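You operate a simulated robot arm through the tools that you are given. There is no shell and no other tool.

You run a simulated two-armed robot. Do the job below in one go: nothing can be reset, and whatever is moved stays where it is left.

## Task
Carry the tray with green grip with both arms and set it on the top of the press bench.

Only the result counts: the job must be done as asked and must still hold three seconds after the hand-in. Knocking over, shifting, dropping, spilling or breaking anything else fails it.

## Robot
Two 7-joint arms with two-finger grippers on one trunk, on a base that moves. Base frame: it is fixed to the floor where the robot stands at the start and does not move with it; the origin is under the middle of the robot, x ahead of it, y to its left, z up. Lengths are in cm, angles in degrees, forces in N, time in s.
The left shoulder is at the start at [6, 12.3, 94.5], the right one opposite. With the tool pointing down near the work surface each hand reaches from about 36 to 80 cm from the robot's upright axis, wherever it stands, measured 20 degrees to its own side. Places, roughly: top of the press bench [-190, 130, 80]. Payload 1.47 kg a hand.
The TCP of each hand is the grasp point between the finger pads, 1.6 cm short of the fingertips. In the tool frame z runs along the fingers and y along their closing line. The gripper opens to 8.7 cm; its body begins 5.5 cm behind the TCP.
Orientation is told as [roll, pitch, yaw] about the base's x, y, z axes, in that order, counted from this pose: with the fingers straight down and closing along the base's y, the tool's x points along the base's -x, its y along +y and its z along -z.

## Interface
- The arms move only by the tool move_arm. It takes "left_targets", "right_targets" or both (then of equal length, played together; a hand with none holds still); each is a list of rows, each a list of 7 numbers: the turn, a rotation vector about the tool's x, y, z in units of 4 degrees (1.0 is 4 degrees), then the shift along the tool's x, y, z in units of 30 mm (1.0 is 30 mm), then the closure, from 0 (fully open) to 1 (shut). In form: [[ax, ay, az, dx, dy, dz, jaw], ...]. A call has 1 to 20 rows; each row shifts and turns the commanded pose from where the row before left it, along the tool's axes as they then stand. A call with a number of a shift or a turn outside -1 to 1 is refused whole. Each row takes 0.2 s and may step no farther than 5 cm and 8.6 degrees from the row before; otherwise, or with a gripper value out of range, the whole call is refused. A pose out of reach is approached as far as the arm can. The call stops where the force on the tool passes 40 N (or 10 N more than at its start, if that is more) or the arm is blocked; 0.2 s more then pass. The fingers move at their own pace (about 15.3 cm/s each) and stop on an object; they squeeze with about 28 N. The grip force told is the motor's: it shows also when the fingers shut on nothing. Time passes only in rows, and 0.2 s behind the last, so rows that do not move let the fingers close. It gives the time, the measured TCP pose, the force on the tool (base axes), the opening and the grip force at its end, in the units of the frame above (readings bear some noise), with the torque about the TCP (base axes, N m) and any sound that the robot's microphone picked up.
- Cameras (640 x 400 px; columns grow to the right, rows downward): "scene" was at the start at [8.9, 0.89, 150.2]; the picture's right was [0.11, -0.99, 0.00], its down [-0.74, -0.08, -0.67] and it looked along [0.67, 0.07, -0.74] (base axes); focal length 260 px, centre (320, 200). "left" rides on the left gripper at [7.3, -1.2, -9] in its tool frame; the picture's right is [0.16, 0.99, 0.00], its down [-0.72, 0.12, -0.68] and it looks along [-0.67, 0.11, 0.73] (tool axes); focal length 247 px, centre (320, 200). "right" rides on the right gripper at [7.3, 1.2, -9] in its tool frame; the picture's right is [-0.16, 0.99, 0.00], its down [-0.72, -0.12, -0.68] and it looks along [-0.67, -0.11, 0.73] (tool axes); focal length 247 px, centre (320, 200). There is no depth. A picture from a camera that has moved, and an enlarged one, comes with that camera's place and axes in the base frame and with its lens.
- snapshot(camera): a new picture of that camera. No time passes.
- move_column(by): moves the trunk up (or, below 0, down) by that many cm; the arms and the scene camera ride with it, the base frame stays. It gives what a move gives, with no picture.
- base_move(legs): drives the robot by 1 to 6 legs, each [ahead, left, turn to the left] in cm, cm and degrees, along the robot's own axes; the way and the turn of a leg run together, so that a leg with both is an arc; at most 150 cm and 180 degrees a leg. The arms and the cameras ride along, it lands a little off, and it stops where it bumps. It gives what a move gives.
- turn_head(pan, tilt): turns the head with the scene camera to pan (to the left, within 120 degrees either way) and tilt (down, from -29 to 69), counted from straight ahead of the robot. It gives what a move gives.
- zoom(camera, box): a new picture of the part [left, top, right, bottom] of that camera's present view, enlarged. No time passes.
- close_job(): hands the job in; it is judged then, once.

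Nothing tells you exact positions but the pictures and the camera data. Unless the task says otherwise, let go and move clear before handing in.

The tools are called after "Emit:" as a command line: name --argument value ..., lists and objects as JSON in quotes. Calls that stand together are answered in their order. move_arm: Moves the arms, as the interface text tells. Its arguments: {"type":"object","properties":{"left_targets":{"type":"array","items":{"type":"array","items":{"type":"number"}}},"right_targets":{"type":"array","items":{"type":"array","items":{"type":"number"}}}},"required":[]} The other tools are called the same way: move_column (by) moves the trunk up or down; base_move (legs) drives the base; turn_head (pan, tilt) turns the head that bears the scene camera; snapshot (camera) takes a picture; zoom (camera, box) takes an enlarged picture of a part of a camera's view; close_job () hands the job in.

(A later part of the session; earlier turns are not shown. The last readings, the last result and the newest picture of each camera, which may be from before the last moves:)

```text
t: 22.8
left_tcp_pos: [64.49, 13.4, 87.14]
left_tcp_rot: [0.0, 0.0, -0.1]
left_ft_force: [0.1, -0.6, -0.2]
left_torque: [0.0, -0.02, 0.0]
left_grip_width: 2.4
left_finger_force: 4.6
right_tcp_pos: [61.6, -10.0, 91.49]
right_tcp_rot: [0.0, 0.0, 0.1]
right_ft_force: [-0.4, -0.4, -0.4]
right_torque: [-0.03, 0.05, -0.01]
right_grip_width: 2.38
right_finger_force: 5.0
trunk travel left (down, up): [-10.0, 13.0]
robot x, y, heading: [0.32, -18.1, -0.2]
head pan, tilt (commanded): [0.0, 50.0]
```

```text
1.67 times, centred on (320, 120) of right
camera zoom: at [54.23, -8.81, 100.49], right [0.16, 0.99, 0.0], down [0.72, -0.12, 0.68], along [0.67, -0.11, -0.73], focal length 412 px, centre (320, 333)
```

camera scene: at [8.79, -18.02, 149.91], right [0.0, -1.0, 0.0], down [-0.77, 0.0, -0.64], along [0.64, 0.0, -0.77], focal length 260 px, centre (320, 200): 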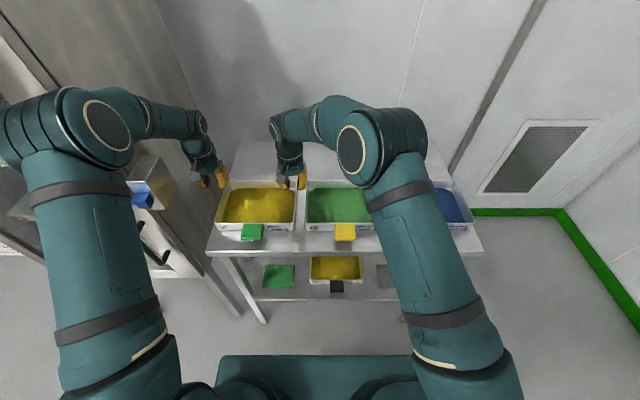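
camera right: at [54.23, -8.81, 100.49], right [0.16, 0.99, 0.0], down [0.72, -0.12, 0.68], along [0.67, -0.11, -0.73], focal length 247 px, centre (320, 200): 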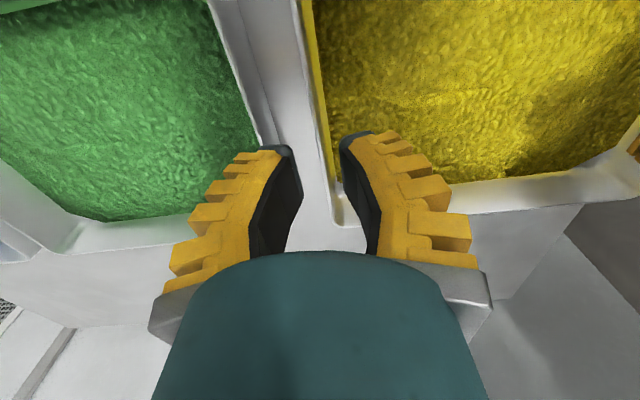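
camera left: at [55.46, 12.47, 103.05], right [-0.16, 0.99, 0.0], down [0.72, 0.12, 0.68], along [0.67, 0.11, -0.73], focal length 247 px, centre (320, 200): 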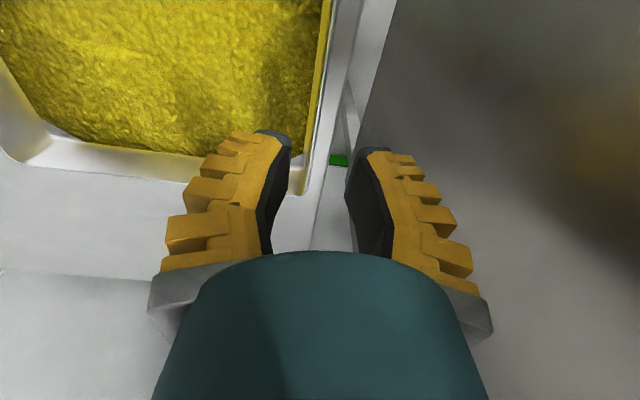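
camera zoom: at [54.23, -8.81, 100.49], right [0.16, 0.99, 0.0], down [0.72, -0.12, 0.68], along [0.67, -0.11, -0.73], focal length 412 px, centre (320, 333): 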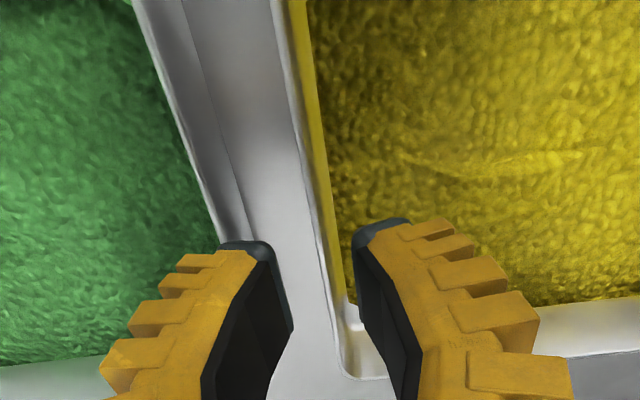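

Tray 29 shows no measurable shift (gap still ≈3.5 cm). I'll look at the finger profile up close to plan a narrower, tilted entry.

Emit:
zoom --camera "scene" --box '[255, 180, 325, 240]'

Emit:
zoom --camera "scene" --box '[70, 80, 310, 250]'

Emit:
snapshot --camera "left"

Emit:
zoom --camera "left" --box '[0, 0, 200, 200]'

```text
6.67 times, centred on (290, 210) of scene
camera zoom: at [8.73, -18.04, 149.91], right [0.0, -1.0, 0.0], down [-0.77, 0.0, -0.64], along [0.64, 0.0, -0.77], focal length 1732 px, centre (520, 133)
```

zoom: 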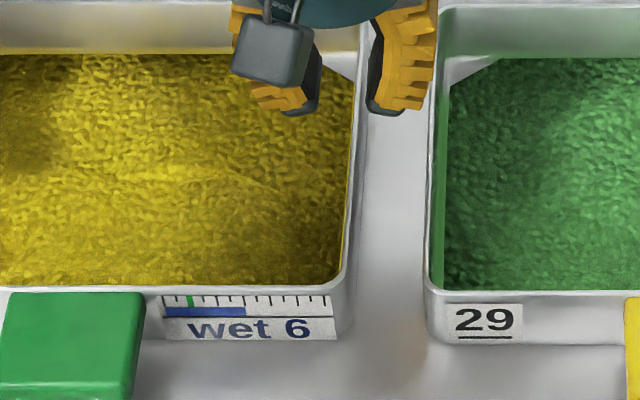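

```text
2.35 times, centred on (190, 165) of scene
camera zoom: at [8.73, -18.04, 149.91], right [0.0, -1.0, 0.0], down [-0.77, 0.0, -0.64], along [0.64, 0.0, -0.77], focal length 612 px, centre (626, 282)
```

zoom: 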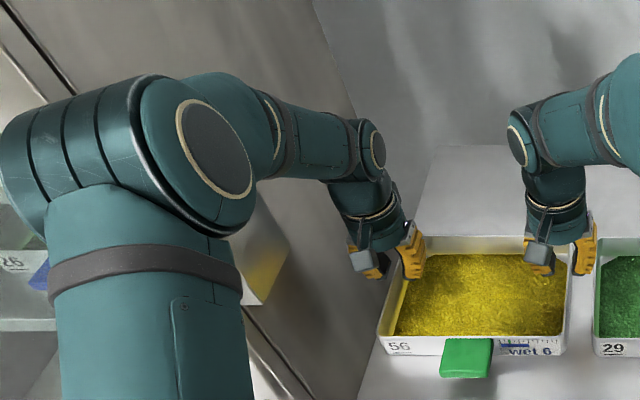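

```text
taken
camera left: at [57.23, 12.41, 96.02], right [-0.16, 0.99, 0.0], down [0.72, 0.12, 0.68], along [0.67, 0.11, -0.73], focal length 247 px, centre (320, 200)
```

left: 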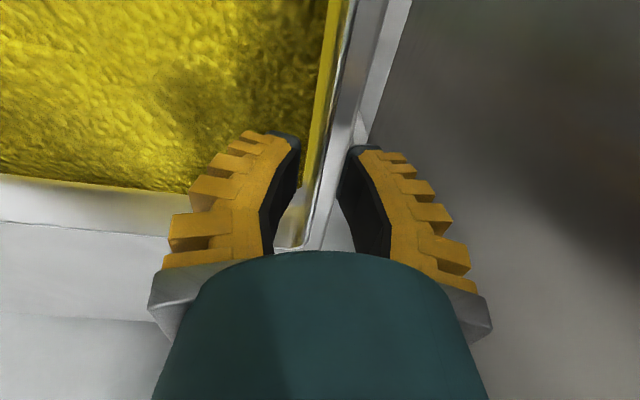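

```text
2.00 times, centred on (100, 100) of left
camera zoom: at [57.23, 12.41, 96.02], right [-0.16, 0.99, 0.0], down [0.72, 0.12, 0.68], along [0.67, 0.11, -0.73], focal length 494 px, centre (760, 400)
```

zoom: 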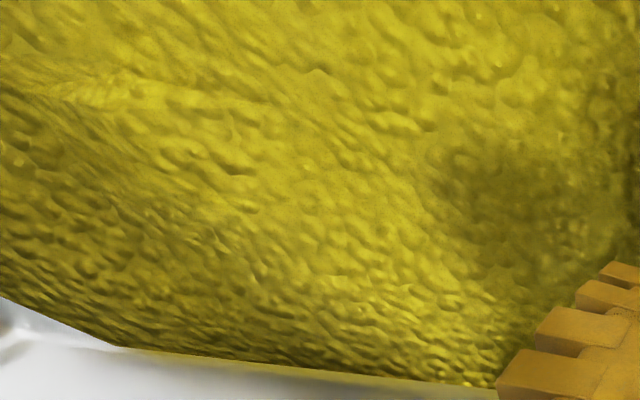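

The fingers are ~2.7 cm thick, too tight for the 3.6 cm gap, so I'll grip the free front and back walls instead (right hand at front wall right of the grip, left hand diagonally at the back wall). First raise both hands clear.

Emit:
move_arm --left_targets '[[0, 0, 0, 0, 0, -0.7, 0.7], [0, 0, 0, 0, 0, -0.7, 0.7], [0, 0, 0, 0, 0, -0.7, 0.7], [0, 0, 0, 0, -0.3, -0.7, 0.7], [0, 0, 0, 0, -0.3, -0.7, 0.7], [0, 0, 0, 0, -0.3, -0.7, 0.7], [0, 0, 0, 0, -0.3, -0.7, 0.7], [0, 0, 0, 0, -0.3, -0.7, 0.7], [0, 0, 0, 0, -0.3, -0.7, 0.7], [0, 0, 0, 0, -0.3, -0.7, 0.7]]' --right_targets '[[0, 0, 0, 0, 0, -0.55, 0.7], [0, 0, 0, 0, 0, -0.55, 0.7], [0, 0, 0, 0, 0, -0.55, 0.7], [0, 0, 0, 0, -0.2, -0.55, 0.7], [0, 0, 0, 0, -0.2, -0.55, 0.7], [0, 0, 0, 0, -0.2, -0.55, 0.7], [0, 0, 0, 0, -0.2, -0.55, 0.7], [0, 0, 0, 0, -0.2, -0.55, 0.7], [0, 0, 0, 0, -0.2, -0.55, 0.7], [0, 0, 0, 0, -0.2, -0.55, 0.7]]'

Emit:
base_move --legs '[[4, 6, 0]]'

Emit:
snapshot --camera "scene"

Emit:
zoom --camera "scene" --box '[210, 150, 410, 275]'

```text
t: 25.0
left_tcp_pos: [64.42, 7.23, 108.16]
left_tcp_rot: [0.0, 0.0, 0.0]
left_ft_force: [-0.2, 0.1, -0.1]
left_torque: [-0.01, -0.04, -0.02]
left_grip_width: 3.23
left_finger_force: 4.6
right_tcp_pos: [61.49, -14.38, 108.12]
right_tcp_rot: [-0.1, 0.0, 0.0]
right_ft_force: [0.6, 0.4, -0.4]
right_torque: [0.03, -0.02, -0.01]
right_grip_width: 3.23
right_finger_force: 4.1
trunk travel left (down, up): [-10.0, 13.0]
robot x, y, heading: [-0.03, -17.93, -0.1]
head pan, tilt (commanded): [0.0, 50.0]
```

```text
t: 26.2
left_tcp_pos: [68.5, 13.32, 108.13]
left_tcp_rot: [0.0, 0.0, 0.0]
left_ft_force: [0.9, -0.1, -0.3]
left_torque: [-0.04, 0.02, 0.03]
left_grip_width: 3.27
left_finger_force: 4.6
right_tcp_pos: [65.6, -8.28, 108.15]
right_tcp_rot: [0.0, -0.1, 0.1]
right_ft_force: [-0.4, 0.0, 0.3]
right_torque: [0.01, -0.01, -0.02]
right_grip_width: 3.23
right_finger_force: 4.6
trunk travel left (down, up): [-10.0, 13.0]
robot x, y, heading: [4.21, -11.96, 0.1]
head pan, tilt (commanded): [0.0, 50.0]
```

```text
taken
camera scene: at [12.76, -12.02, 149.91], right [0.0, -1.0, 0.0], down [-0.77, 0.0, -0.64], along [0.64, 0.0, -0.77], focal length 260 px, centre (320, 200)
```

scene: 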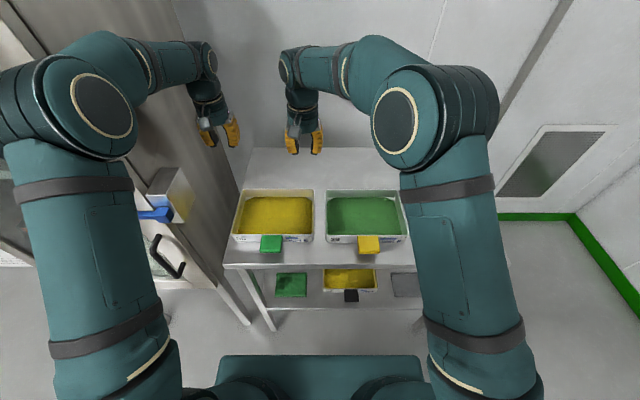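

```text
3.20 times, centred on (310, 212) of scene
camera zoom: at [12.76, -12.02, 149.91], right [0.0, -1.0, 0.0], down [-0.77, 0.0, -0.64], along [0.64, 0.0, -0.77], focal length 832 px, centre (352, 160)
```

zoom: 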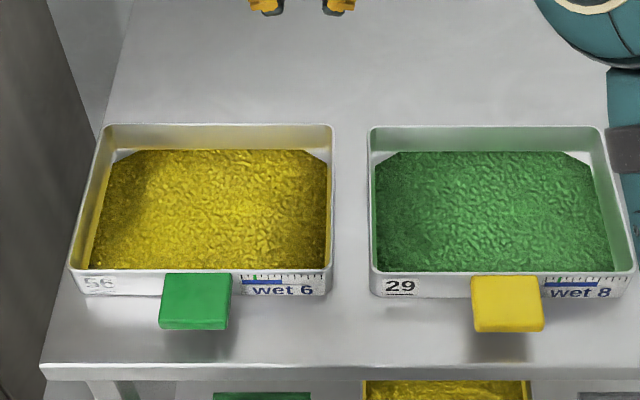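

The trays measure well now: tray 56 rim x 53.3–71.1, y −10.1–13.7 at z≈85.3; grip tab y −1.4…4.9. I'll position the right hand over the front wall at y≈−5.8 and the left over the back wall at y≈9.3, turning them 90° so they close along x.

Emit:
move_arm --left_targets '[[0, 0, 0, -0.16, -0.268, 0, 0.7], [0, 0, 0, -0.16, -0.268, 0, 0.7], [0, 0, 0, -0.16, -0.268, 0, 0.7], [0, 0, 0, -0.16, -0.268, 0, 0.7], [0, 0, 0, -0.16, -0.268, 0, 0.7], [0, 0, 1, 0, 0, 0, 0.7], [0, 0, 1, 0, 0, 0, 0.7], [0, 0, 1, 0, 0, 0, 0.7], [0, 0, 1, 0, 0, 0, 0.7], [0, 0, 1, 0, 0, 0, 0.7], [0, 0, 1, 0, 0, 0, 0.7], [0, 0, 1, 0, 0, 0, 0.7], [0, 0, 1, 0, 0, 0, 0.7], [0, 0, 1, 0, 0, 0, 0.7], [0, 0, 1, 0, 0, 0, 0.7]]' --right_targets '[[0, 0, 0, 0.807, 0.166, 0, 0.7], [0, 0, 0, 0.807, 0.166, 0, 0.7], [0, 0, 0, 0.807, 0.166, 0, 0.7], [0, 0, 0, 0.807, 0.166, 0, 0.7], [0, 0, 0, 0.807, 0.166, 0, 0.7], [0, 0, -1, 0, 0, 0, 0.7], [0, 0, -1, 0, 0, 0, 0.7], [0, 0, -1, 0, 0, 0, 0.7], [0, 0, -1, 0, 0, 0, 0.7], [0, 0, -1, 0, 0, 0, 0.7], [0, 0, -1, 0, 0, 0, 0.7], [0, 0, -1, 0, 0, 0, 0.7], [0, 0, -1, 0, 0, 0, 0.7], [0, 0, -1, 0, 0, 0, 0.7], [0, 0, -1, 0, 0, 0, 0.7]]'

Emit:
snapshot --camera "scene"

```text
t: 29.4
left_tcp_pos: [70.83, 9.29, 108.02]
left_tcp_rot: [-0.1, 0.0, -40.1]
left_ft_force: [0.0, 0.0, 0.0]
left_torque: [-0.01, -0.02, -0.01]
left_grip_width: 3.22
left_finger_force: 4.0
right_tcp_pos: [53.37, -5.8, 108.04]
right_tcp_rot: [0.0, 0.0, 40.1]
right_ft_force: [0.2, 0.2, -0.2]
right_torque: [0.01, -0.06, 0.04]
right_grip_width: 3.19
right_finger_force: 4.5
trunk travel left (down, up): [-10.0, 13.0]
robot x, y, heading: [4.0, -12.21, -0.1]
head pan, tilt (commanded): [0.0, 50.0]
```

```text
taken
camera scene: at [12.71, -12.1, 149.92], right [0.0, -1.0, 0.0], down [-0.77, 0.0, -0.64], along [0.64, 0.0, -0.77], focal length 260 px, centre (320, 200)
```

scene: 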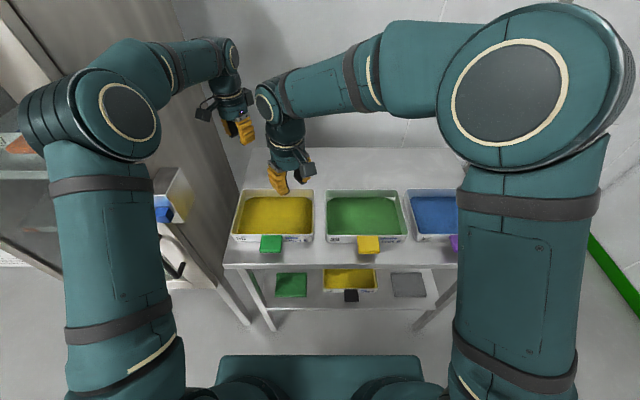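

Rotation is going well and clear of everything. I'll complete it to 90° on both hands.

Emit:
move_arm --left_targets '[[0, 0, 1, 0, 0, 0, 0.7], [0, 0, 1, 0, 0, 0, 0.7], [0, 0, 1, 0, 0, 0, 0.7], [0, 0, 1, 0, 0, 0, 0.7], [0, 0, 1, 0, 0, 0, 0.7], [0, 0, 1, 0, 0, 0, 0.7], [0, 0, 1, 0, 0, 0, 0.7], [0, 0, 1, 0, 0, 0, 0.7], [0, 0, 1, 0, 0, 0, 0.7], [0, 0, 1, 0, 0, 0, 0.7], [0, 0, 1, 0, 0, 0, 0.7], [0, 0, 1, 0, 0, 0, 0.7], [0, 0, 0.5, 0, 0, 0, 0.7]]' --right_targets '[[0, 0, -1, 0, 0, 0, 0.7], [0, 0, -1, 0, 0, 0, 0.7], [0, 0, -1, 0, 0, 0, 0.7], [0, 0, -1, 0, 0, 0, 0.7], [0, 0, -1, 0, 0, 0, 0.7], [0, 0, -1, 0, 0, 0, 0.7], [0, 0, -1, 0, 0, 0, 0.7], [0, 0, -1, 0, 0, 0, 0.7], [0, 0, -1, 0, 0, 0, 0.7], [0, 0, -1, 0, 0, 0, 0.7], [0, 0, -1, 0, 0, 0, 0.7], [0, 0, -1, 0, 0, 0, 0.7], [0, 0, -0.5, 0, 0, 0, 0.7]]'

Emit:
snapshot --camera "scene"

Emit:
snapshot --camera "right"

Emit:
snapshot --camera "left"

```text
t: 32.2
left_tcp_pos: [70.8, 9.33, 108.13]
left_tcp_rot: [0.0, 0.0, -90.1]
left_ft_force: [-0.3, -0.6, -0.6]
left_torque: [-0.02, 0.0, 0.01]
left_grip_width: 3.22
left_finger_force: 4.6
right_tcp_pos: [53.48, -5.81, 107.99]
right_tcp_rot: [0.0, 0.0, 90.1]
right_ft_force: [-0.1, 0.2, 0.0]
right_torque: [-0.02, 0.02, 0.0]
right_grip_width: 3.2
right_finger_force: 4.5
trunk travel left (down, up): [-10.0, 13.0]
robot x, y, heading: [3.71, -11.67, -0.1]
head pan, tilt (commanded): [0.0, 50.0]
```

```text
taken
camera scene: at [12.71, -12.1, 149.92], right [0.0, -1.0, 0.0], down [-0.77, 0.0, -0.64], along [0.64, 0.0, -0.77], focal length 260 px, centre (320, 200)
```

scene: 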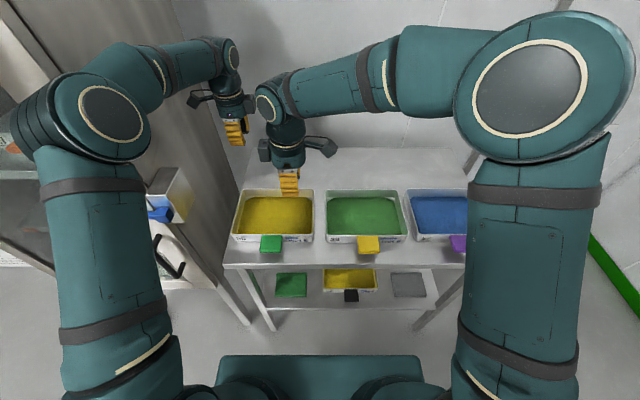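

```text
taken
camera right: at [52.25, -13.0, 117.02], right [-0.99, 0.16, 0.0], down [0.12, 0.72, 0.68], along [0.11, 0.67, -0.73], focal length 247 px, centre (320, 200)
```

right: 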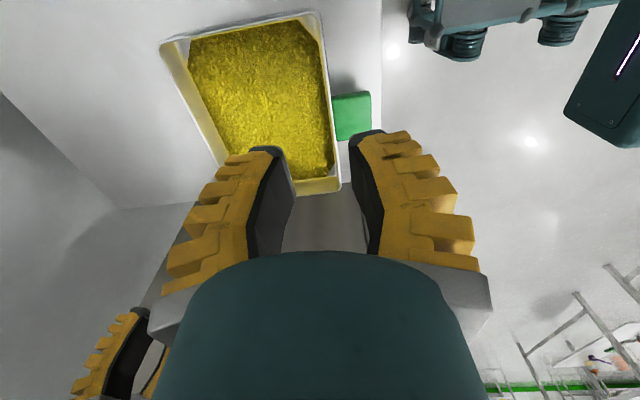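

```text
taken
camera left: at [69.69, 16.56, 116.99], right [0.99, 0.16, 0.0], down [0.11, -0.72, 0.68], along [0.11, -0.67, -0.73], focal length 247 px, centre (320, 200)
```

left: 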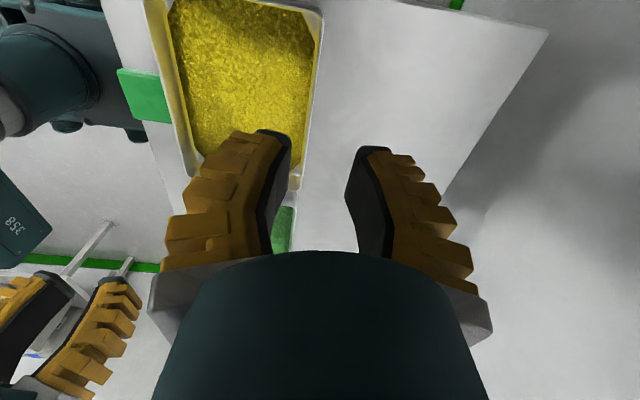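

Both hands are aligned over their walls. I'll lower them to z≈95 with small corrections and re-measure.

Emit:
move_arm --left_targets '[[0, 0, 0, 0, -0.1, 0.72, 0.7], [0, 0, 0, 0, 0, 0.72, 0.7], [0, 0, 0, 0, 0, 0.72, 0.7], [0, 0, 0, 0, 0, 0.72, 0.7], [0, 0, 0, 0, 0, 0.72, 0.7], [0, 0, 0, 0, 0, 0.72, 0.7]]' --right_targets '[[0, 0, 0, 0, 0.13, 0.72, 0.7], [0, 0, 0, 0, 0, 0.72, 0.7], [0, 0, 0, 0, 0, 0.72, 0.7], [0, 0, 0, 0, 0, 0.72, 0.7], [0, 0, 0, 0, 0, 0.72, 0.7], [0, 0, 0, 0, 0, 0.72, 0.7]]'

Emit:
snapshot --camera "scene"

Emit:
snapshot --camera "right"

Emit:
snapshot --camera "left"

```text
t: 33.6
left_tcp_pos: [70.52, 9.33, 94.93]
left_tcp_rot: [0.0, -0.2, -90.0]
left_ft_force: [0.9, 0.2, -0.6]
left_torque: [-0.01, 0.01, -0.02]
left_grip_width: 3.22
left_finger_force: 4.9
right_tcp_pos: [52.99, -5.76, 94.89]
right_tcp_rot: [0.0, 0.0, 89.9]
right_ft_force: [-0.2, -0.7, 1.0]
right_torque: [-0.04, 0.0, 0.0]
right_grip_width: 3.23
right_finger_force: 4.7
trunk travel left (down, up): [-10.0, 13.0]
robot x, y, heading: [3.93, -12.06, 0.1]
head pan, tilt (commanded): [0.0, 50.0]
```

```text
taken
camera scene: at [12.77, -12.08, 149.91], right [0.0, -1.0, 0.0], down [-0.77, 0.0, -0.64], along [0.64, 0.0, -0.77], focal length 260 px, centre (320, 200)
```

scene: 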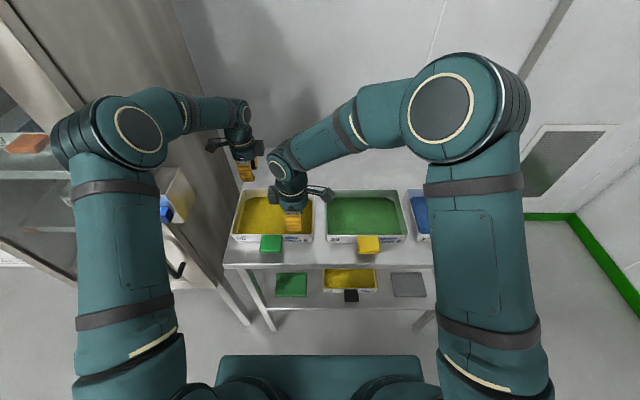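

```text
taken
camera right: at [51.89, -12.93, 103.99], right [-0.99, 0.16, 0.0], down [0.12, 0.72, 0.68], along [0.11, 0.67, -0.73], focal length 247 px, centre (320, 200)
```

right: 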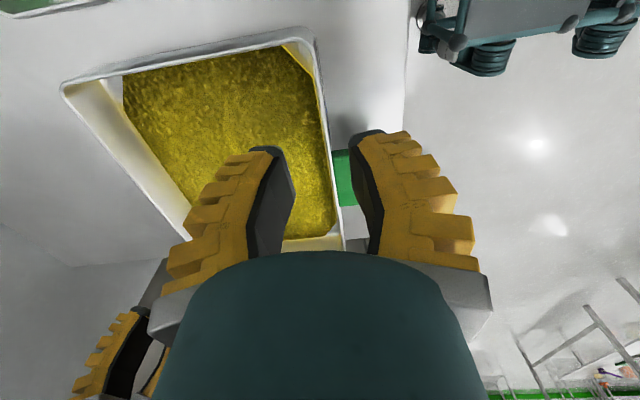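

```text
taken
camera left: at [69.37, 16.61, 103.87], right [0.99, 0.16, 0.0], down [0.12, -0.72, 0.68], along [0.11, -0.67, -0.73], focal length 247 px, centre (320, 200)
```

left: 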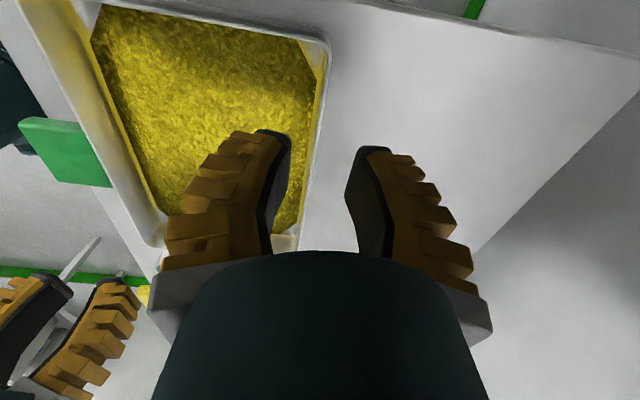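

I'll zoom in to check the rim lines under each TCP.

Emit:
zoom --camera "right" --box '[240, 30, 400, 190]'

Emit:
zoom --camera "left" --box '[240, 30, 400, 190]'

Emit:
zoom --camera "scene" --box '[90, 80, 340, 260]'

```text
2.50 times, centred on (320, 110) of right
camera zoom: at [51.89, -12.93, 103.99], right [-0.99, 0.16, 0.0], down [0.12, 0.72, 0.68], along [0.11, 0.67, -0.73], focal length 617 px, centre (320, 425)
```

zoom: 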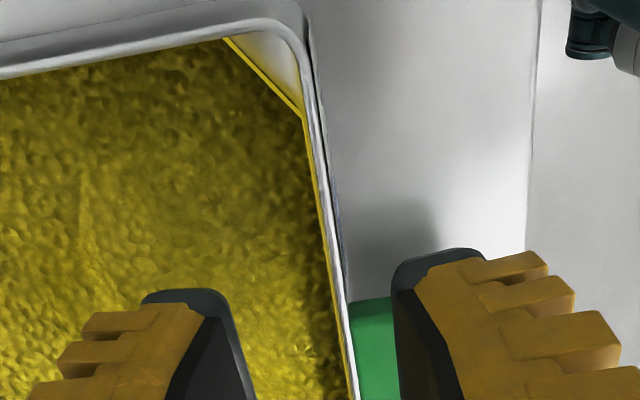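

```text
2.50 times, centred on (320, 110) of left
camera zoom: at [69.37, 16.61, 103.87], right [0.99, 0.16, 0.0], down [0.12, -0.72, 0.68], along [0.11, -0.67, -0.73], focal length 617 px, centre (320, 425)
```

zoom: 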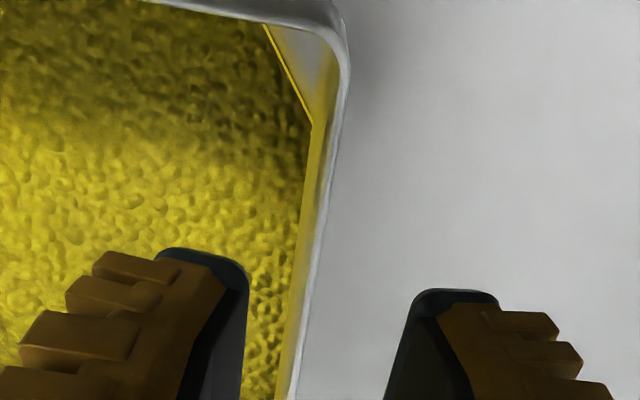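

```text
2.22 times, centred on (215, 170) of scene
camera zoom: at [12.77, -12.08, 149.91], right [0.0, -1.0, 0.0], down [-0.77, 0.0, -0.64], along [0.64, 0.0, -0.77], focal length 578 px, centre (553, 267)
```

zoom: 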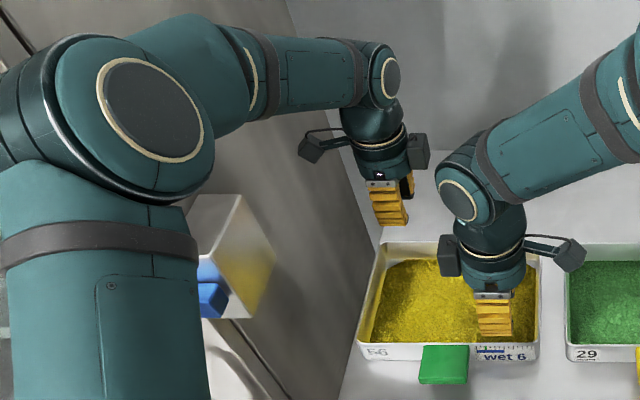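

Right hand is centred on the front wall; left needs +0.2 cm. Now lowering in stages with force checks, first to z≈87.5.

Emit:
move_arm --left_targets '[[0, 0, 0, 0, 0.07, 0.49, 0.7], [0, 0, 0, 0, 0, 0.49, 0.7], [0, 0, 0, 0, 0, 0.49, 0.7], [0, 0, 0, 0, 0, 0.49, 0.7], [0, 0, 0, 0, 0, 0.49, 0.7]]' --right_targets '[[0, 0, 0, 0, 0, 0.49, 0.7], [0, 0, 0, 0, 0, 0.49, 0.7], [0, 0, 0, 0, 0, 0.49, 0.7], [0, 0, 0, 0, 0, 0.49, 0.7], [0, 0, 0, 0, 0, 0.49, 0.7]]'

Emit:
snapshot --camera "scene"

Emit:
zoom --camera "right" --box '[220, 20, 420, 220]'

Emit:
zoom --camera "left" --box '[220, 20, 420, 220]'

```text
t: 34.8
left_tcp_pos: [70.83, 9.26, 87.79]
left_tcp_rot: [0.0, -0.1, -90.0]
left_ft_force: [0.7, -0.4, -0.1]
left_torque: [-0.01, -0.01, 0.0]
left_grip_width: 3.22
left_finger_force: 4.5
right_tcp_pos: [53.0, -5.74, 87.86]
right_tcp_rot: [0.1, 0.0, 90.0]
right_ft_force: [0.5, 0.3, 0.5]
right_torque: [-0.01, 0.0, -0.02]
right_grip_width: 3.24
right_finger_force: 4.3
trunk travel left (down, up): [-10.0, 13.0]
robot x, y, heading: [3.83, -12.08, -0.1]
head pan, tilt (commanded): [0.0, 50.0]
```

```text
taken
camera scene: at [12.76, -12.08, 149.91], right [0.0, -1.0, 0.0], down [-0.77, 0.0, -0.64], along [0.64, 0.0, -0.77], focal length 260 px, centre (320, 200)
```

scene: 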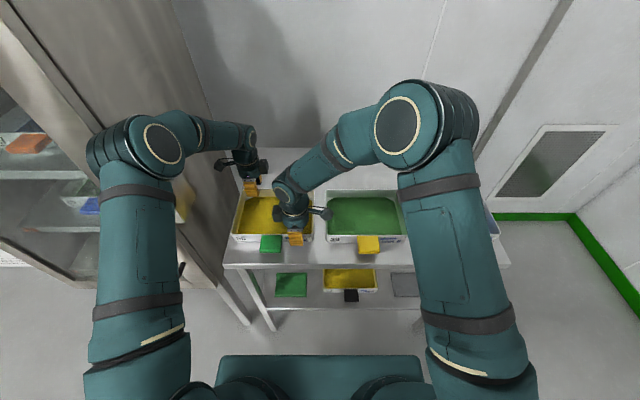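

```text
2.00 times, centred on (320, 120) of right
camera zoom: at [51.86, -12.94, 96.72], right [-0.99, 0.16, 0.0], down [0.12, 0.72, 0.68], along [0.11, 0.67, -0.73], focal length 494 px, centre (320, 360)
```

zoom: 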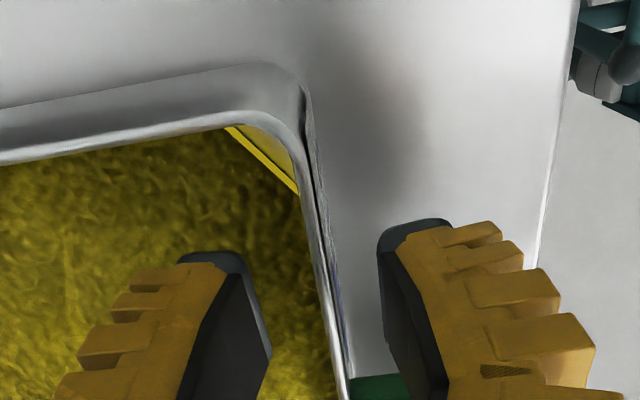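

```text
2.00 times, centred on (320, 120) of left
camera zoom: at [69.72, 16.6, 96.57], right [0.99, 0.16, 0.0], down [0.12, -0.72, 0.68], along [0.11, -0.67, -0.73], focal length 494 px, centre (320, 360)
```

zoom: 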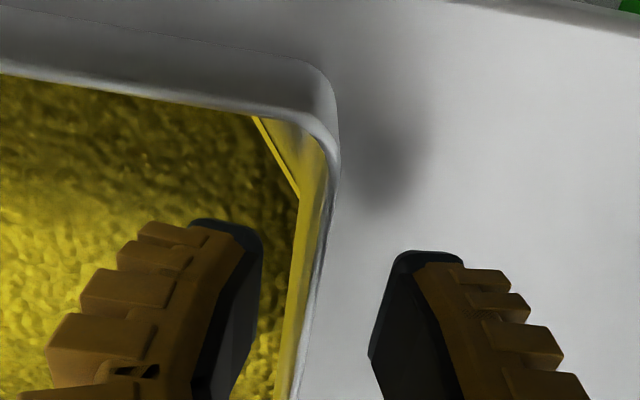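

The walls sit midway between the fingers on both hands. Lowering the last 3.3 cm to z≈84.5.

Emit:
move_arm --left_targets '[[0, 0, 0, 0, 0, 0.37, 0.7], [0, 0, 0, 0, 0, 0.37, 0.7], [0, 0, 0, 0, 0, 0.36, 0.7]]' --right_targets '[[0, 0, 0, 0, 0, 0.37, 0.7], [0, 0, 0, 0, 0, 0.37, 0.7], [0, 0, 0, 0, 0, 0.38, 0.7]]'

Emit:
zoom --camera "right" --box '[220, 20, 420, 220]'

Emit:
zoom --camera "left" --box '[220, 20, 420, 220]'

Emit:
zoom --camera "scene" --box '[190, 120, 350, 260]'

```text
t: 35.6
left_tcp_pos: [70.66, 9.3, 84.38]
left_tcp_rot: [0.0, 0.0, -90.0]
left_ft_force: [-0.2, 0.4, 0.2]
left_torque: [0.03, -0.02, 0.0]
left_grip_width: 3.21
left_finger_force: 4.7
right_tcp_pos: [53.04, -5.64, 84.38]
right_tcp_rot: [0.0, -0.1, 90.0]
right_ft_force: [0.2, 0.3, -0.4]
right_torque: [-0.04, -0.03, -0.01]
right_grip_width: 3.22
right_finger_force: 4.8
trunk travel left (down, up): [-10.0, 13.0]
robot x, y, heading: [4.11, -11.79, 0.3]
head pan, tilt (commanded): [0.0, 50.0]
```

```text
2.00 times, centred on (320, 120) of right
camera zoom: at [51.84, -12.94, 93.38], right [-0.99, 0.16, 0.0], down [0.12, 0.72, 0.68], along [0.11, 0.67, -0.73], focal length 494 px, centre (320, 360)
```

zoom: 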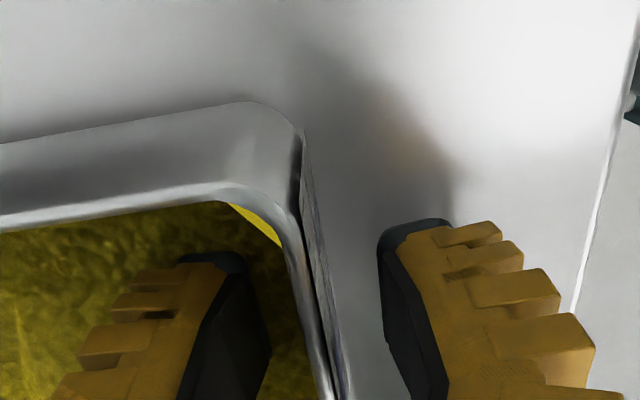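

```text
2.00 times, centred on (320, 120) of left
camera zoom: at [69.69, 16.61, 93.31], right [0.99, 0.16, 0.0], down [0.12, -0.72, 0.68], along [0.11, -0.67, -0.73], focal length 494 px, centre (320, 360)
```

zoom: 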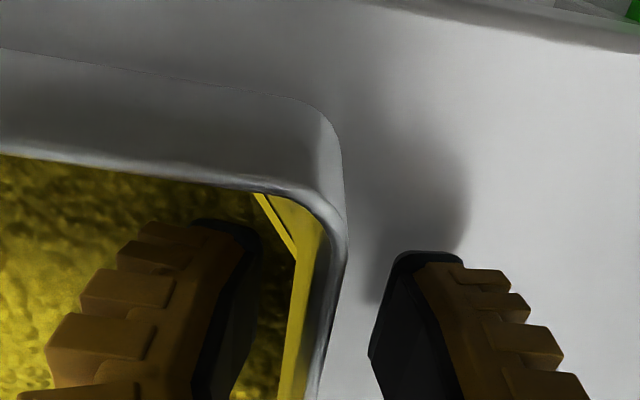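

```text
2.86 times, centred on (270, 190) of scene
camera zoom: at [12.74, -12.08, 149.91], right [0.0, -1.0, 0.0], down [-0.77, 0.0, -0.64], along [0.64, 0.0, -0.77], focal length 742 px, centre (463, 229)
```

zoom: 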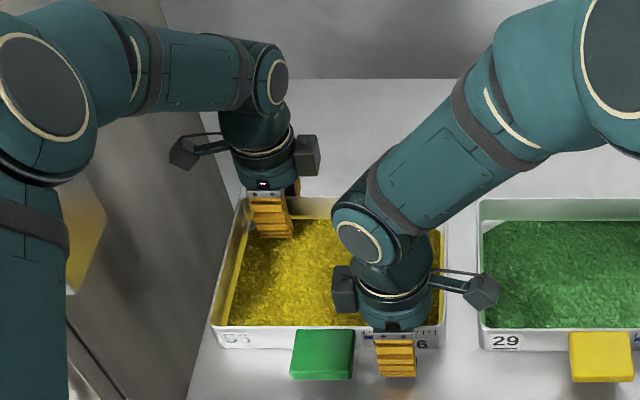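

No contact forces; fingers straddle both walls. Closing the right hand first, then the left.

Emit:
move_arm --right_targets '[[0, 0, 0, 0, 0, 0, 0.85], [0, 0, 0, 0, 0, 0, 0.92], [0, 0, 0, 0, 0, 0, 1], [0, 0, 0, 0, 0, 0, 1], [0, 0, 0, 0, 0, 0, 1]]'

Emit:
move_arm --left_targets '[[0, 0, 0, 0, 0, 0, 0.85], [0, 0, 0, 0, 0, 0, 0.92], [0, 0, 0, 0, 0, 0, 1], [0, 0, 0, 0, 0, 0, 1], [0, 0, 0, 0, 0, 0, 1]]'

Emit:
zoom --camera "right" --box '[220, 20, 420, 220]'

Emit:
zoom --camera "left" --box '[220, 20, 420, 220]'

Emit:
zoom --camera "scene" --box '[190, 120, 430, 260]'

```text
t: 36.8
left_tcp_pos: [70.71, 9.25, 84.4]
left_tcp_rot: [-0.1, 0.0, -90.0]
left_ft_force: [-0.3, 0.0, 0.2]
left_torque: [0.01, 0.01, -0.03]
left_grip_width: 3.24
left_finger_force: 4.7
right_tcp_pos: [52.97, -5.72, 84.42]
right_tcp_rot: [-0.1, 0.0, 90.0]
right_ft_force: [0.4, -1.0, 8.0]
right_torque: [-0.11, 0.0, 0.0]
right_grip_width: 0.6
right_finger_force: 28.2
trunk travel left (down, up): [-10.0, 13.0]
robot x, y, heading: [3.9, -12.38, 0.1]
head pan, tilt (commanded): [0.0, 50.0]
```

```text
t: 38.0
left_tcp_pos: [70.76, 9.15, 84.47]
left_tcp_rot: [-0.1, -0.1, -90.1]
left_ft_force: [-6.4, -2.0, 7.7]
left_torque: [-0.08, -0.01, -0.03]
left_grip_width: 0.61
left_finger_force: 27.7
right_tcp_pos: [53.01, -5.71, 84.35]
right_tcp_rot: [-0.1, -0.1, 90.0]
right_ft_force: [8.8, 2.2, 6.4]
right_torque: [-0.02, 0.02, -0.01]
right_grip_width: 0.59
right_finger_force: 27.5
trunk travel left (down, up): [-10.0, 13.0]
robot x, y, heading: [3.59, -12.16, -0.0]
head pan, tilt (commanded): [0.0, 50.0]
```

```text
2.00 times, centred on (320, 120) of right
camera zoom: at [51.8, -12.94, 93.46], right [-0.99, 0.16, 0.0], down [0.11, 0.72, 0.68], along [0.11, 0.67, -0.73], focal length 494 px, centre (320, 360)
```

zoom: 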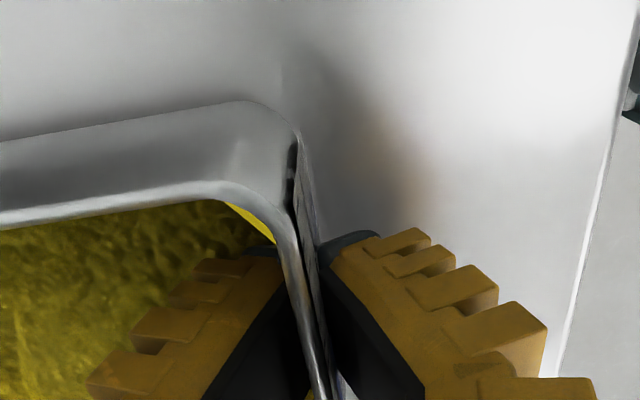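

```text
2.00 times, centred on (320, 120) of left
camera zoom: at [69.61, 16.54, 93.41], right [0.99, 0.16, 0.0], down [0.11, -0.72, 0.68], along [0.11, -0.67, -0.73], focal length 494 px, centre (320, 360)
```

zoom: 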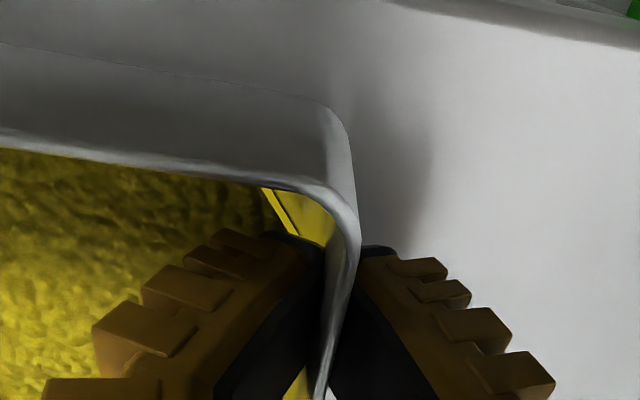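

```text
2.67 times, centred on (310, 190) of scene
camera zoom: at [12.62, -12.12, 149.93], right [0.0, -1.0, 0.0], down [-0.77, 0.0, -0.64], along [0.64, 0.0, -0.77], focal length 693 px, centre (347, 227)
```

zoom: 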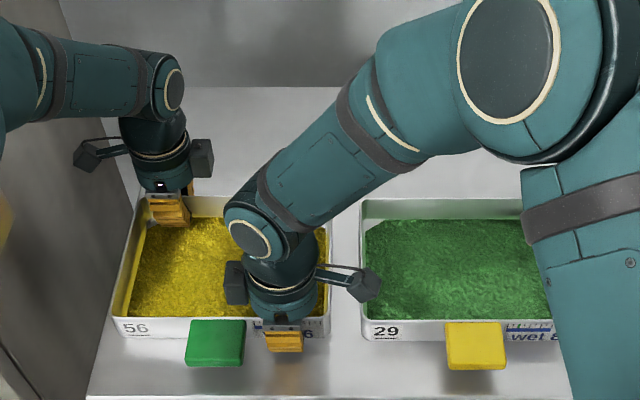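

Both hands have a firm grip (0.6 cm wall, 28 N). Test lift of 2 cm with the trunk.

Emit:
move_column --by 2

Emit:
zoom --camera "scene" --box '[190, 120, 430, 260]'

Emit:
snapshot --camera "right"

Emit:
snapshot --camera "left"

```text
t: 38.7
left_tcp_pos: [70.75, 9.21, 86.26]
left_tcp_rot: [-0.1, 0.0, -90.1]
left_ft_force: [-6.4, -5.6, -1.1]
left_torque: [-0.06, 0.09, 0.01]
left_grip_width: 0.6
left_finger_force: 27.4
right_tcp_pos: [53.05, -5.66, 86.46]
right_tcp_rot: [0.0, 0.1, 90.0]
right_ft_force: [8.1, 5.2, -1.7]
right_torque: [0.0, -0.05, -0.03]
right_grip_width: 0.62
right_finger_force: 27.9
trunk travel left (down, up): [-12.0, 11.0]
robot x, y, heading: [3.68, -12.12, 0.1]
head pan, tilt (commanded): [0.0, 50.0]
```

```text
2.67 times, centred on (310, 190) of scene
camera zoom: at [12.8, -12.08, 151.9], right [0.0, -1.0, 0.0], down [-0.77, 0.0, -0.64], along [0.64, 0.0, -0.77], focal length 693 px, centre (347, 227)
```

zoom: 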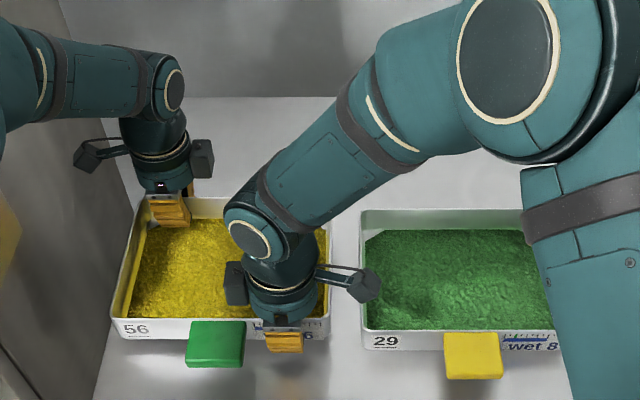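

```text
taken
camera right: at [51.86, -12.91, 95.36], right [-0.99, 0.16, 0.0], down [0.12, 0.72, 0.68], along [0.11, 0.67, -0.73], focal length 247 px, centre (320, 200)
```

right: 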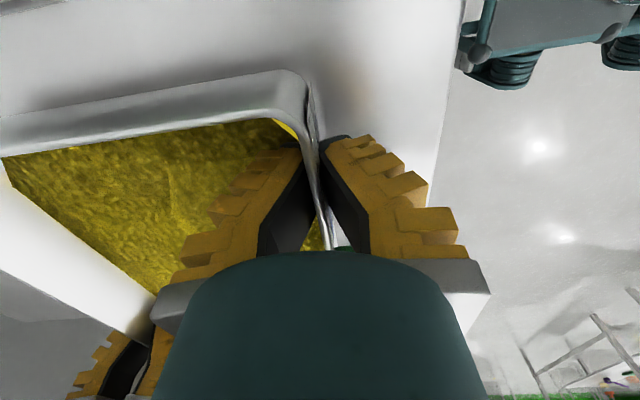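

```text
taken
camera left: at [69.69, 16.55, 95.23], right [0.99, 0.16, 0.0], down [0.12, -0.72, 0.68], along [0.11, -0.67, -0.73], focal length 247 px, centre (320, 200)
```

left: 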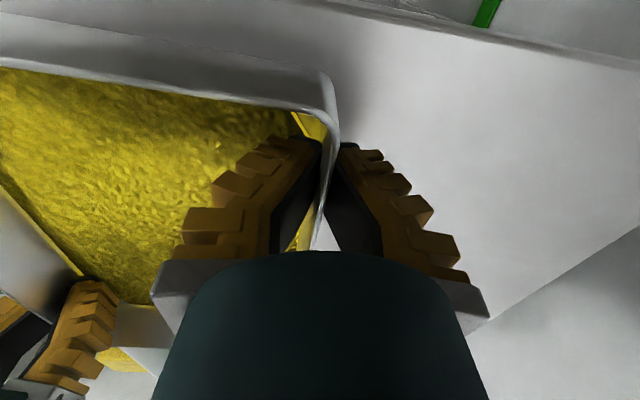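

The tray rises with the hands and stays level. Lifting further by 4 cm and checking forces.

Emit:
move_column --by 4

Emit:
zoom --camera "scene" --box '[190, 120, 430, 260]'

Emit:
snapshot --camera "right"

```text
t: 39.5
left_tcp_pos: [70.82, 9.25, 90.29]
left_tcp_rot: [-0.1, -0.1, -90.1]
left_ft_force: [-8.5, -6.6, -1.6]
left_torque: [-0.08, 0.06, 0.01]
left_grip_width: 0.57
left_finger_force: 27.7
right_tcp_pos: [52.95, -5.59, 90.35]
right_tcp_rot: [0.0, 0.0, 90.0]
right_ft_force: [8.8, 7.0, -2.3]
right_torque: [0.07, -0.06, -0.03]
right_grip_width: 0.61
right_finger_force: 27.9
trunk travel left (down, up): [-16.0, 7.0]
robot x, y, heading: [4.02, -12.4, -0.1]
head pan, tilt (commanded): [0.0, 50.0]
```

```text
2.67 times, centred on (310, 190) of scene
camera zoom: at [12.77, -12.08, 155.9], right [0.0, -1.0, 0.0], down [-0.77, 0.0, -0.64], along [0.64, 0.0, -0.77], focal length 693 px, centre (347, 227)
```

zoom: 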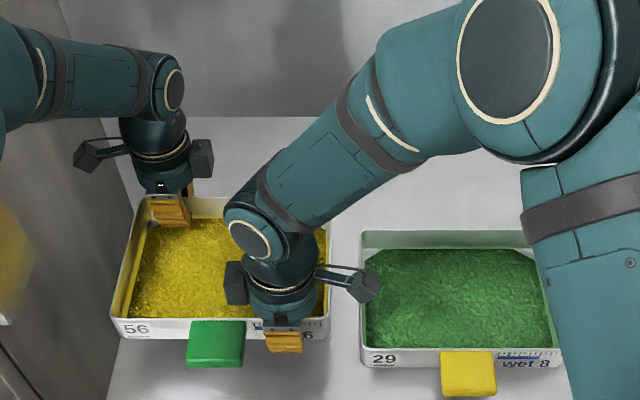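

```text
taken
camera right: at [51.86, -12.92, 99.38], right [-0.99, 0.16, 0.0], down [0.12, 0.72, 0.68], along [0.11, 0.67, -0.73], focal length 247 px, centre (320, 200)
```

right: 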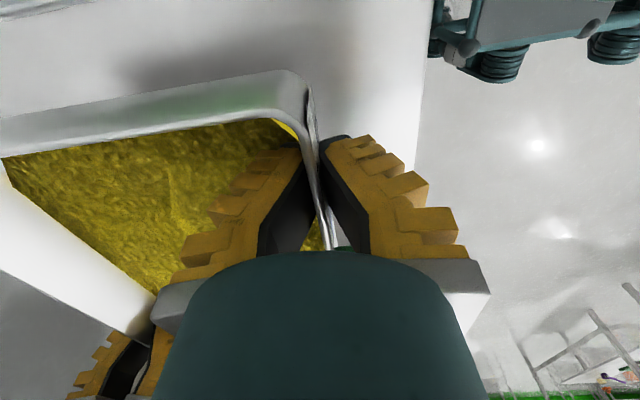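

The tray hangs level and is light (~4 N total); internal forces are mild. Lifting 6 cm more to clear the neighbours, then shifting the base right to clear the cabinet latch.

Emit:
move_column --by 6

Emit:
base_move --legs '[[0, -6, 0]]'

Emit:
snapshot --camera "scene"

```text
t: 40.5
left_tcp_pos: [70.8, 9.17, 96.33]
left_tcp_rot: [-0.1, -0.1, -90.1]
left_ft_force: [-9.7, -7.0, 0.2]
left_torque: [-0.12, 0.07, 0.0]
left_grip_width: 0.6
left_finger_force: 27.8
right_tcp_pos: [52.91, -5.68, 96.36]
right_tcp_rot: [0.0, 0.1, 90.0]
right_ft_force: [10.3, 8.0, -1.5]
right_torque: [0.06, -0.04, -0.03]
right_grip_width: 0.59
right_finger_force: 28.0
trunk travel left (down, up): [-22.0, 1.0]
robot x, y, heading: [4.12, -11.91, -0.1]
head pan, tilt (commanded): [0.0, 50.0]
```

```text
t: 41.7
left_tcp_pos: [70.68, 3.12, 96.42]
left_tcp_rot: [0.0, 0.0, -90.1]
left_ft_force: [-9.5, -9.0, -0.9]
left_torque: [-0.11, 0.02, -0.05]
left_grip_width: 0.59
left_finger_force: 27.9
right_tcp_pos: [53.08, -11.82, 96.41]
right_tcp_rot: [0.0, 0.0, 89.9]
right_ft_force: [10.4, 7.6, -1.9]
right_torque: [0.12, -0.08, -0.03]
right_grip_width: 0.61
right_finger_force: 27.8
trunk travel left (down, up): [-22.0, 1.0]
robot x, y, heading: [3.83, -18.07, 0.0]
head pan, tilt (commanded): [0.0, 50.0]
```

```text
taken
camera scene: at [12.73, -18.13, 161.91], right [0.0, -1.0, 0.0], down [-0.77, 0.0, -0.64], along [0.64, 0.0, -0.77], focal length 260 px, centre (320, 200)
```

scene: 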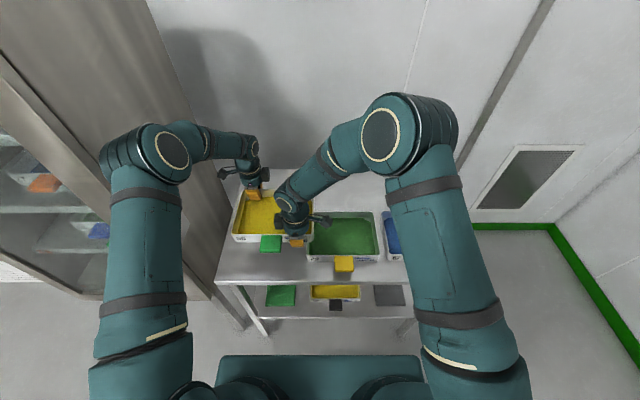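

Internal pull is ~13 N, so I'll ease the hands a millimetre towards each other, then continue right and back away.

Emit:
move_arm --left_targets '[[0, 0, 0, -0.03, -0.03, 0, 1], [0, 0, 0, 0, 0, 0, 1]]' --right_targets '[[0, 0, 0, -0.03, -0.03, 0, 1], [0, 0, 0, 0, 0, 0, 1]]'

Emit:
base_move --legs '[[0, -6, 0], [-20, 0, 0]]'

Emit:
snapshot --camera "scene"

Emit:
snapshot --camera "left"

```text
t: 42.3
left_tcp_pos: [70.7, 3.14, 96.62]
left_tcp_rot: [0.2, 0.0, -90.0]
left_ft_force: [7.8, 7.0, -0.5]
left_torque: [-0.11, -0.06, -0.03]
left_grip_width: 0.61
left_finger_force: 27.7
right_tcp_pos: [53.12, -11.74, 96.54]
right_tcp_rot: [0.1, 0.1, 90.0]
right_ft_force: [-7.3, -5.9, -2.3]
right_torque: [0.08, 0.04, 0.03]
right_grip_width: 0.59
right_finger_force: 28.1
trunk travel left (down, up): [-22.0, 1.0]
robot x, y, heading: [4.01, -18.13, 0.1]
head pan, tilt (commanded): [0.0, 50.0]
```

```text
t: 44.7
left_tcp_pos: [50.83, -3.04, 96.44]
left_tcp_rot: [0.0, 0.0, -90.3]
left_ft_force: [18.5, 16.5, -1.2]
left_torque: [0.12, -0.12, -0.03]
left_grip_width: 0.61
left_finger_force: 27.6
right_tcp_pos: [32.9, -17.84, 96.49]
right_tcp_rot: [0.1, 0.1, 89.8]
right_ft_force: [-19.5, -15.7, -3.0]
right_torque: [-0.16, 0.11, -0.04]
right_grip_width: 0.6
right_finger_force: 27.9
trunk travel left (down, up): [-22.0, 1.0]
robot x, y, heading: [-16.39, -23.96, -0.3]
head pan, tilt (commanded): [0.0, 50.0]
```

```text
taken
camera scene: at [-7.29, -24.04, 161.92], right [-0.01, -1.0, 0.0], down [-0.77, 0.0, -0.64], along [0.64, 0.0, -0.77], focal length 260 px, centre (320, 200)
```

scene: 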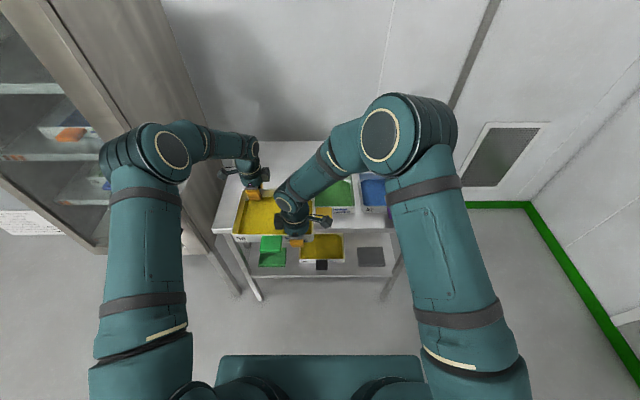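

```text
taken
camera left: at [49.72, 4.32, 105.36], right [0.99, 0.15, 0.0], down [0.11, -0.72, 0.68], along [0.1, -0.67, -0.73], focal length 247 px, centre (320, 200)
```

left: 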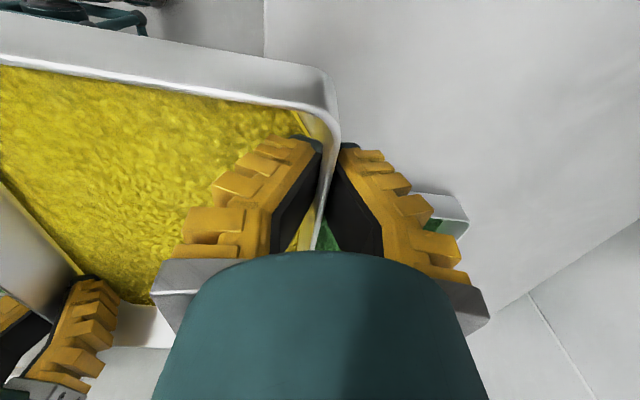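

The hands now squeeze the tray a bit (~25 N internal), so I'll back off part of that correction.

Emit:
move_arm --left_targets '[[0, 0, 0, 0.02, 0.02, 0, 1], [0, 0, 0, 0, 0, 0, 1], [0, 0, 0, 0, 0, 0, 1]]' --right_targets '[[0, 0, 0, 0.02, 0.02, 0, 1], [0, 0, 0, 0, 0, 0, 1], [0, 0, 0, 0, 0, 0, 1]]'

Emit:
move_arm --left_targets '[[0, 0, 0, 0, 0, 0, 1], [0, 0, 0, 0, 0, 0, 1], [0, 0, 0, 0, 0, 0, 1]]' --right_targets '[[0, 0, 0, 0, 0, 0, 1], [0, 0, 0, 0, 0, 0, 1], [0, 0, 0, 0, 0, 0, 1]]'

```text
t: 45.5
left_tcp_pos: [50.97, -3.01, 96.35]
left_tcp_rot: [-0.2, -0.1, -90.3]
left_ft_force: [-5.5, -5.0, -0.9]
left_torque: [0.09, 0.05, -0.02]
left_grip_width: 0.6
left_finger_force: 28.4
right_tcp_pos: [33.23, -17.96, 96.26]
right_tcp_rot: [0.1, 0.0, 89.6]
right_ft_force: [6.4, 4.8, -1.1]
right_torque: [-0.11, -0.01, 0.03]
right_grip_width: 0.62
right_finger_force: 28.5
trunk travel left (down, up): [-22.0, 1.0]
robot x, y, heading: [-15.83, -24.23, -0.4]
head pan, tilt (commanded): [0.0, 50.0]
```

```text
t: 46.3
left_tcp_pos: [50.88, -3.06, 96.51]
left_tcp_rot: [0.0, -0.1, -90.3]
left_ft_force: [-8.6, -7.5, -2.6]
left_torque: [-0.19, 0.07, -0.04]
left_grip_width: 0.59
left_finger_force: 28.1
right_tcp_pos: [33.09, -17.72, 96.42]
right_tcp_rot: [0.0, 0.0, 89.7]
right_ft_force: [9.9, 7.5, -2.2]
right_torque: [0.14, -0.06, -0.02]
right_grip_width: 0.59
right_finger_force: 28.2
trunk travel left (down, up): [-22.0, 1.0]
robot x, y, heading: [-15.81, -23.85, -0.3]
head pan, tilt (commanded): [0.0, 50.0]
```

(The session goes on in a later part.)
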